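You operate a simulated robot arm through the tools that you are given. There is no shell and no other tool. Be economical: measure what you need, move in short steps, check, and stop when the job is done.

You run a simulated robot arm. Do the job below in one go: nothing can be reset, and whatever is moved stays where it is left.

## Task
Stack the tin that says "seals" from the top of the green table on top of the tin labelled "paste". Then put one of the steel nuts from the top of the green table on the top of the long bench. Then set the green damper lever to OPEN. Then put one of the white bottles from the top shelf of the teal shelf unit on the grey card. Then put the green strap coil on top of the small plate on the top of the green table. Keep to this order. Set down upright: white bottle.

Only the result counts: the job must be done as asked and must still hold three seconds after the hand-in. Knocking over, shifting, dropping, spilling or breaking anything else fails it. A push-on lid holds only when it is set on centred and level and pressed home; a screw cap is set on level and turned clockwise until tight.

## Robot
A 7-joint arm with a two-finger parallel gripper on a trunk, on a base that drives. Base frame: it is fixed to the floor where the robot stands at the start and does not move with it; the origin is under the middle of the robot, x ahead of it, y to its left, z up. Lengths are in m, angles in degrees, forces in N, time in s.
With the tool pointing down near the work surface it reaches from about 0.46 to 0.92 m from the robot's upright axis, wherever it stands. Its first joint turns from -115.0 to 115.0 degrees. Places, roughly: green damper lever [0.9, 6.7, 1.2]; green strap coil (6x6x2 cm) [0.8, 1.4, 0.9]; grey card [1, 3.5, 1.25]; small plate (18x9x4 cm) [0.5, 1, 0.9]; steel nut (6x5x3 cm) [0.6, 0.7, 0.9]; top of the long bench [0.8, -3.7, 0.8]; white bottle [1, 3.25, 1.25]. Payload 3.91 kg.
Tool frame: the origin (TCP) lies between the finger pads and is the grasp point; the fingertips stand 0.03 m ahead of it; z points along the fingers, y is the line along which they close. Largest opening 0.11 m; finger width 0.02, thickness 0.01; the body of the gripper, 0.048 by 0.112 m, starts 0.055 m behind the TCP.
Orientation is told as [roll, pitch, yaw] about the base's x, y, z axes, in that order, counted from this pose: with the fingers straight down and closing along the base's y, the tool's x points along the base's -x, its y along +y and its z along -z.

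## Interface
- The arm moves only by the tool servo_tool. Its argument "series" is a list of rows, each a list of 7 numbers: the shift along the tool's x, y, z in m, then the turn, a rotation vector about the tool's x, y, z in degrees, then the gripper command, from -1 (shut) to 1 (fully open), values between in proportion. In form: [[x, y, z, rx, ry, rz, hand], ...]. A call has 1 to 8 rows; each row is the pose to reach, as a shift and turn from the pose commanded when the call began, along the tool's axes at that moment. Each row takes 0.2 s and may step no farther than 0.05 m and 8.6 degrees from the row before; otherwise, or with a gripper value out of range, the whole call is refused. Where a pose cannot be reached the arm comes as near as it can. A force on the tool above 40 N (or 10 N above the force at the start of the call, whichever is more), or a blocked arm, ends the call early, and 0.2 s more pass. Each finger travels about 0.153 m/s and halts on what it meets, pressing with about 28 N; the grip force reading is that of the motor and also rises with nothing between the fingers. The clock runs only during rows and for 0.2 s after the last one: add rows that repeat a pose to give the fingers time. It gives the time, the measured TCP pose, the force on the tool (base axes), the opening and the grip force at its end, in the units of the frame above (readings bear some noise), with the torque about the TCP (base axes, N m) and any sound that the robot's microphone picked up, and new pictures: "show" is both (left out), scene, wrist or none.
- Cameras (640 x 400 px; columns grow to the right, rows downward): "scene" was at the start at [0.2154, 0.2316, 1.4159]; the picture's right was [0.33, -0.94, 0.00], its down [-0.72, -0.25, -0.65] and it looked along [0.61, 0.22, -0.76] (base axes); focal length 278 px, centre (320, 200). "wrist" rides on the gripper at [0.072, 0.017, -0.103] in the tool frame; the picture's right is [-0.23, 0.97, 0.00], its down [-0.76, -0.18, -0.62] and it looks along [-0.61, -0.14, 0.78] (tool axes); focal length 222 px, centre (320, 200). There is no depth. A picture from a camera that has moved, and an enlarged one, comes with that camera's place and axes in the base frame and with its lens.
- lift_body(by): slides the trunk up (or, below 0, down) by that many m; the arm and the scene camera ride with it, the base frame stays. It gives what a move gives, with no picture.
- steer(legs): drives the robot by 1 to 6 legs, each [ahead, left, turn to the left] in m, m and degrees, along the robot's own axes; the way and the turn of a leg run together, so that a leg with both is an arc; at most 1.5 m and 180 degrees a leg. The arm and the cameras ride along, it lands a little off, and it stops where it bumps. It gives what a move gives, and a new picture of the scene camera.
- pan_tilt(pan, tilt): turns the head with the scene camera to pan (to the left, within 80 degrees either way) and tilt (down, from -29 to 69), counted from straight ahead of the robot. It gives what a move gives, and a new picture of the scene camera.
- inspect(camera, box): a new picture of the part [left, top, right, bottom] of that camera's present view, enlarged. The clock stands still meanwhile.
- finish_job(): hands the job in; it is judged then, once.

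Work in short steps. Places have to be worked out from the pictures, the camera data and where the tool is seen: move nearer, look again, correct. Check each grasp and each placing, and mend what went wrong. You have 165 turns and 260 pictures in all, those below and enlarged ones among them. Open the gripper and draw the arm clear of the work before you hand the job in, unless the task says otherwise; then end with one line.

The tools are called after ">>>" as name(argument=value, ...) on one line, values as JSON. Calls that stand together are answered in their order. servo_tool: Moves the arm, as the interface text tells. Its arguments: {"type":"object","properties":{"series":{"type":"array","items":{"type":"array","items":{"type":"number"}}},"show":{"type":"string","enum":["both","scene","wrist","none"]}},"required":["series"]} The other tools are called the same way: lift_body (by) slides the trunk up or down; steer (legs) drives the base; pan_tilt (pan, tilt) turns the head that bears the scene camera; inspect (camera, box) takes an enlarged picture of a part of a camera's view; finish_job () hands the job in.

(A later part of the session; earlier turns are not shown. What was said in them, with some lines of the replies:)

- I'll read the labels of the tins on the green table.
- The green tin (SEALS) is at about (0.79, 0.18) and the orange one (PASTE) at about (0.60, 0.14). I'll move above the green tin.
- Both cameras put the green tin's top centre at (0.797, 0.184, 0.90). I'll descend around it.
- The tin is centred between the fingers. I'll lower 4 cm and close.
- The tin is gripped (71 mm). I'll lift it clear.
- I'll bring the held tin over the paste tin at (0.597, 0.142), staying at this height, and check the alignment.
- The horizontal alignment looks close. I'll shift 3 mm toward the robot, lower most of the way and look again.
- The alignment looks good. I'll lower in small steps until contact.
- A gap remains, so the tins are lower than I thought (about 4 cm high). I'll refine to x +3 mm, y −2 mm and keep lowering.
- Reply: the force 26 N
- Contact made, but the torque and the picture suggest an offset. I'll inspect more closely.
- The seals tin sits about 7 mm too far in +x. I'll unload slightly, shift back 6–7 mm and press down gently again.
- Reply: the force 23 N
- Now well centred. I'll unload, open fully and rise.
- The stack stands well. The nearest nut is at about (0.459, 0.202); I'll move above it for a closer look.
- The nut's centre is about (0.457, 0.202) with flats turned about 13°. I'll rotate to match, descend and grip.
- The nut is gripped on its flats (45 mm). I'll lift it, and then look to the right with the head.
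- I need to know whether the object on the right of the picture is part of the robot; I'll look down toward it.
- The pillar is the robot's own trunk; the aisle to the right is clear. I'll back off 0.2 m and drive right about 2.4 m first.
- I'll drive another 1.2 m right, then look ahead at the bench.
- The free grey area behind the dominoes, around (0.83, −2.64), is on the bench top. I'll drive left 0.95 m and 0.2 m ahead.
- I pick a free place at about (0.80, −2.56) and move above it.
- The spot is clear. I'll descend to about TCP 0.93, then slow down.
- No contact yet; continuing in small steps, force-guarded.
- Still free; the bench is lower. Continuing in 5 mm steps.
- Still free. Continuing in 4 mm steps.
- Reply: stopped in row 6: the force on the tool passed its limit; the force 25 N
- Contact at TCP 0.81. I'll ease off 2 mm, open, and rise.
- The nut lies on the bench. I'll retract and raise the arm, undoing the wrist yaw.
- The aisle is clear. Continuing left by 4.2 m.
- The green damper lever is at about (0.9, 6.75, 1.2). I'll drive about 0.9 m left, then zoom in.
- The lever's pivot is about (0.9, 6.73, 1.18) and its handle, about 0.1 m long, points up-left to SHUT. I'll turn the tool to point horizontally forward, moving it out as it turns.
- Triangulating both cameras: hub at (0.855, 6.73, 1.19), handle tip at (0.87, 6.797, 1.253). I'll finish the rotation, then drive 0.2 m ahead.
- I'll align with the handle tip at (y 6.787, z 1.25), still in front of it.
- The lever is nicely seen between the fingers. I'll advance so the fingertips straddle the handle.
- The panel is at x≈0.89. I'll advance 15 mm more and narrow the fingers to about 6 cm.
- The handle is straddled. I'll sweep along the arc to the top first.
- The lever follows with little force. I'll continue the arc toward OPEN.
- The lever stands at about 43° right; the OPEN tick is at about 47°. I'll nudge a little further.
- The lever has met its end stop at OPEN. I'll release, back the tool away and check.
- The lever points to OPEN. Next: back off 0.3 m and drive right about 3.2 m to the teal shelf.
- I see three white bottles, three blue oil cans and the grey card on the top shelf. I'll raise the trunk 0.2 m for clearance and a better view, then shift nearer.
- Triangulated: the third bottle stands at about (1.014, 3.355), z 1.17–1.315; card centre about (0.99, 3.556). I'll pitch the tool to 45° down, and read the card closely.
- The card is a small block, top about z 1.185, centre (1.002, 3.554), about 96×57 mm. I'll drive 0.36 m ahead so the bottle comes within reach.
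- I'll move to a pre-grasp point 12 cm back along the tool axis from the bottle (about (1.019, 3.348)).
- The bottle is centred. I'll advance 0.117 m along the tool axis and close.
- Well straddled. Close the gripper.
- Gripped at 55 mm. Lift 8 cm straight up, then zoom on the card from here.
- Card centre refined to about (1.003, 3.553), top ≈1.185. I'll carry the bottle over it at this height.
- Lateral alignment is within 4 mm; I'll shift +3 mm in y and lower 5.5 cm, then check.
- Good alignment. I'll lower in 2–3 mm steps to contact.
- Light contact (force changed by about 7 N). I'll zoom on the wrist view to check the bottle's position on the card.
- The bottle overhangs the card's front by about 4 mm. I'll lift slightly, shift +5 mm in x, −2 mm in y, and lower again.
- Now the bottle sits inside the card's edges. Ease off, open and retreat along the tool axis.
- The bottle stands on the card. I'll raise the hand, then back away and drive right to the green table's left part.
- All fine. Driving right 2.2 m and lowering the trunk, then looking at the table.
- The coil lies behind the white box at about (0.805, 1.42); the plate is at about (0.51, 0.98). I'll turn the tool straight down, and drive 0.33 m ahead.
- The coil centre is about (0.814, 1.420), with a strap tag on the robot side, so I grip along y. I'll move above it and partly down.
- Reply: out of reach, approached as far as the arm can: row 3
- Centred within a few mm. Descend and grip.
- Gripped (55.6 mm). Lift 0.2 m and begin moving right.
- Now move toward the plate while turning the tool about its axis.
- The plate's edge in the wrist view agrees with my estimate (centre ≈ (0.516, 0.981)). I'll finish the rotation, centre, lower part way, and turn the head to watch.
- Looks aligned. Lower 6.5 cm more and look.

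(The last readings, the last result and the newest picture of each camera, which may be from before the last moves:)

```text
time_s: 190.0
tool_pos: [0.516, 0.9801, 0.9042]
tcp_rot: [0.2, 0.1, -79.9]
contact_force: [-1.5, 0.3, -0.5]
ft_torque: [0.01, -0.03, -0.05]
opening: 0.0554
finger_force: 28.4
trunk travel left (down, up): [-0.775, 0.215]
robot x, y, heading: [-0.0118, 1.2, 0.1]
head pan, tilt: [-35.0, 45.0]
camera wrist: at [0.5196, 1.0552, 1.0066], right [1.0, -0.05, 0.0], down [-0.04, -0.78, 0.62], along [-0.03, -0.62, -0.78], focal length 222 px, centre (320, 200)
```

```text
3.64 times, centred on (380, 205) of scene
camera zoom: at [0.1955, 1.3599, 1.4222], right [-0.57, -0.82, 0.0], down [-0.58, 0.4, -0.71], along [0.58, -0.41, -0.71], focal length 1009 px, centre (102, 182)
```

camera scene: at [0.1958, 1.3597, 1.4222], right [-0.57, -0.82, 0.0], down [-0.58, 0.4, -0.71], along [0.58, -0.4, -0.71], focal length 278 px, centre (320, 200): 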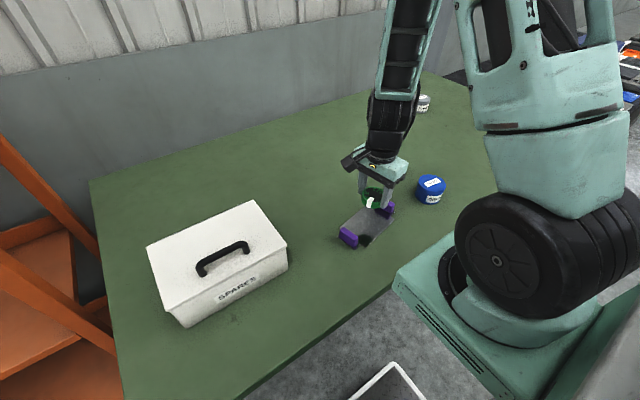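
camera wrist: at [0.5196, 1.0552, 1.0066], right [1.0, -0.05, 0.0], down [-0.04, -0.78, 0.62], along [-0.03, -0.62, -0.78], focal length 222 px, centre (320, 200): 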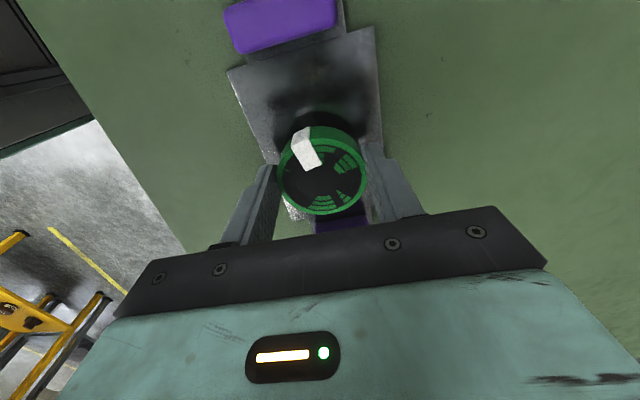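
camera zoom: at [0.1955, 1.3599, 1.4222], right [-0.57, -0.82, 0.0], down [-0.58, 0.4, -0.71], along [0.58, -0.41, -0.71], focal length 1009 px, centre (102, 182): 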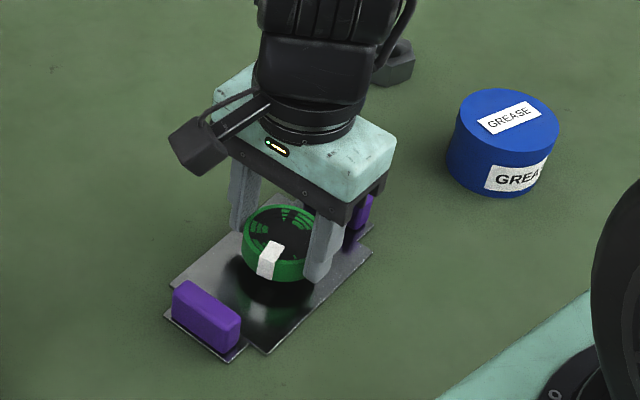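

The coil is over the plate between the purple ends. Lower in 3 mm steps to contact.

>>> servo_tool(series=[[0, 0, 0.004, 0, 0, 0, -1], [0, 0, 0.007, 0, 0, 0, -1], [0, 0, 0.01, 0, 0, 0, -1], [0, 0, 0.0125, 0, 0, 0, -1]], show="wrist")

>>> inspect(camera="scene", box=[320, 150, 440, 260])

```text
time_s: 191.0
tool_pos: [0.5163, 0.9806, 0.8915]
tcp_rot: [0.1, 0.1, -80.0]
contact_force: [0.1, 0.6, -1.3]
ft_torque: [0.02, -0.02, 0.01]
opening: 0.0555
finger_force: 28.3
trunk travel left (down, up): [-0.775, 0.215]
robot x, y, heading: [-0.0116, 1.204, -0.1]
head pan, tilt: [-35.0, 45.0]
camera wrist: at [0.5199, 1.0557, 0.9947], right [1.0, -0.05, 0.0], down [-0.04, -0.78, 0.62], along [-0.03, -0.62, -0.78], focal length 222 px, centre (320, 200)
```

wrist: 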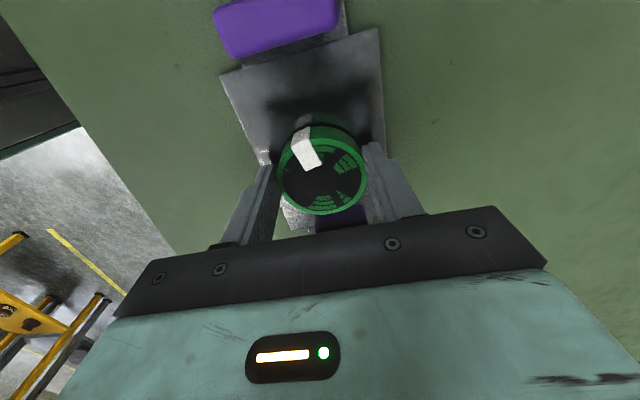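

```text
3.64 times, centred on (380, 205) of scene
camera zoom: at [0.1957, 1.3597, 1.4222], right [-0.57, -0.82, 0.0], down [-0.58, 0.41, -0.71], along [0.58, -0.41, -0.71], focal length 1009 px, centre (102, 182)
```

zoom: 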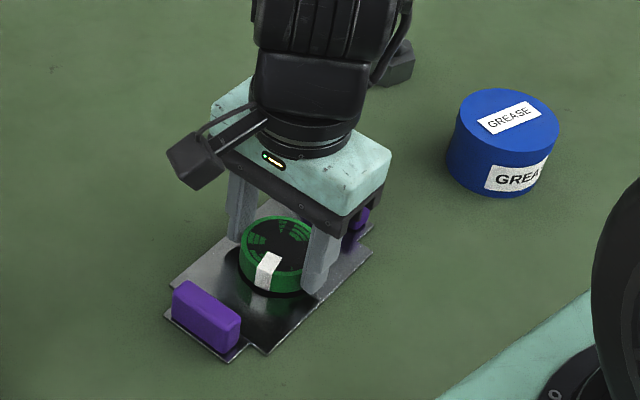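

Almost there; a few more millimetres.

>>> servo_tool(series=[[0, 0, 0.0015, 0, 0, 0, -1], [0, 0, 0.003, 0, 0, 0, -1], [0, 0, 0.0045, 0, 0, 0, -1]], show="none")

>>> inspect(camera="scene", box=[320, 150, 440, 260])

```text
time_s: 191.8
tool_pos: [0.5157, 0.9806, 0.8879]
tcp_rot: [0.1, 0.0, -80.0]
contact_force: [-1.1, 0.2, 13.5]
ft_torque: [-0.11, 0.1, 0.0]
opening: 0.0553
finger_force: 27.5
trunk travel left (down, up): [-0.775, 0.215]
robot x, y, heading: [-0.0137, 1.2021, -0.1]
head pan, tilt: [-35.0, 45.0]
```

```text
3.64 times, centred on (380, 205) of scene
camera zoom: at [0.1952, 1.3599, 1.4226], right [-0.57, -0.82, 0.0], down [-0.58, 0.41, -0.71], along [0.58, -0.41, -0.71], focal length 1009 px, centre (102, 182)
```

zoom: 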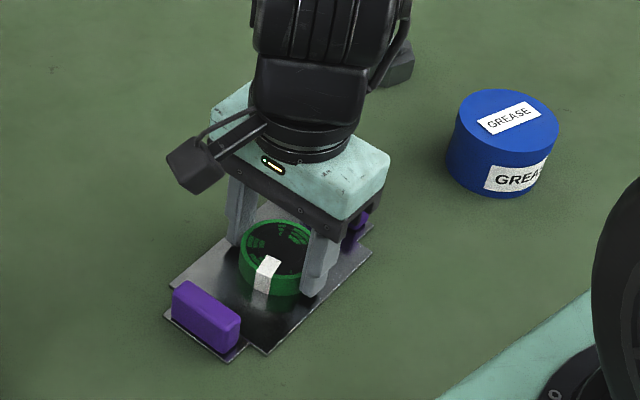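

Contact (13.5 N), coil on the plate. Ease off, open, and rise.

>>> servo_tool(series=[[0, 0, -0.001, 0, 0, 0, -1], [0, 0, -0.001, 0, 0, 0, 0], [0, 0, -0.001, 0, 0, 0, 1], [0, 0, -0.001, 0, 0, 0, 1], [0, 0, -0.04, 0, 0, 0, 1], [0, 0, -0.08, 0, 0, 0, 1], [0, 0, -0.13, 0, 0, 0, 1], [0, 0, -0.18, 0, 0, 0, 1]])

>>> inspect(camera="scene", box=[320, 150, 440, 260])

```text
time_s: 193.6
tool_pos: [0.5176, 0.9818, 1.0681]
tcp_rot: [0.0, 0.1, -79.8]
contact_force: [0.9, -0.2, -0.6]
ft_torque: [-0.03, 0.04, 0.03]
opening: 0.1099
finger_force: 0.1
trunk travel left (down, up): [-0.775, 0.215]
robot x, y, heading: [-0.0135, 1.2024, 0.2]
head pan, tilt: [-35.0, 45.0]
camera scene: at [0.1963, 1.3595, 1.422], right [-0.57, -0.82, 0.0], down [-0.58, 0.41, -0.71], along [0.58, -0.4, -0.71], focal length 278 px, centre (320, 200)
camera wrist: at [0.5209, 1.0558, 1.1704], right [1.0, -0.05, 0.0], down [-0.04, -0.78, 0.62], along [-0.03, -0.62, -0.78], focal length 222 px, centre (320, 200)
```

scene: 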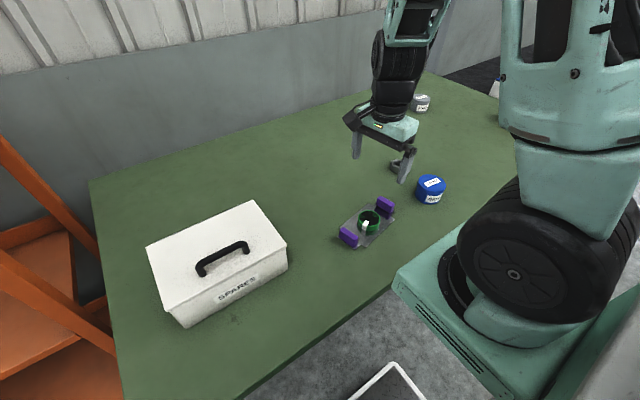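
wrist: 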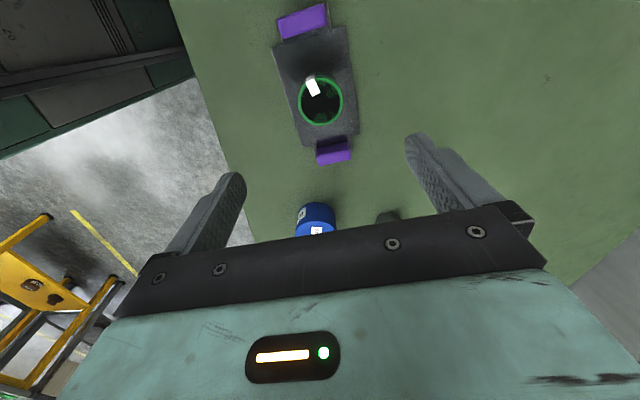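

```text
3.64 times, centred on (380, 205) of scene
camera zoom: at [0.1963, 1.3595, 1.422], right [-0.57, -0.82, 0.0], down [-0.58, 0.41, -0.71], along [0.58, -0.4, -0.71], focal length 1009 px, centre (102, 182)
```

zoom: 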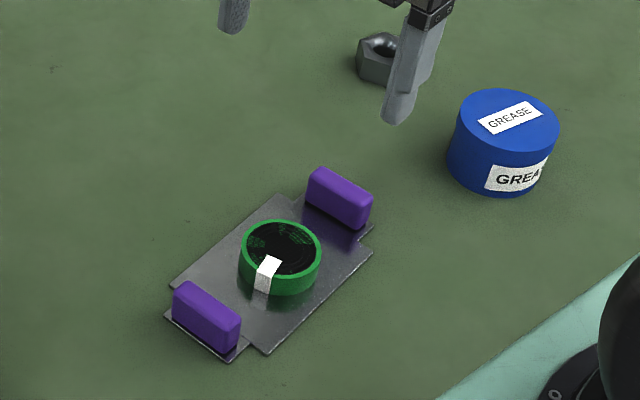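

The coil sits well on the plate, the gripper is open and clear, and every earlier step was checked. Handing in.

>>> finish_job()

```text
The job is handed in.
```

All five steps were done in the order asked, and the job is handed in: the seals tin is on the paste tin, a steel nut is on the long bench, the green damper lever is at OPEN, the POLISH bottle stands upright on the grey card, and the green strap coil is on the small plate.
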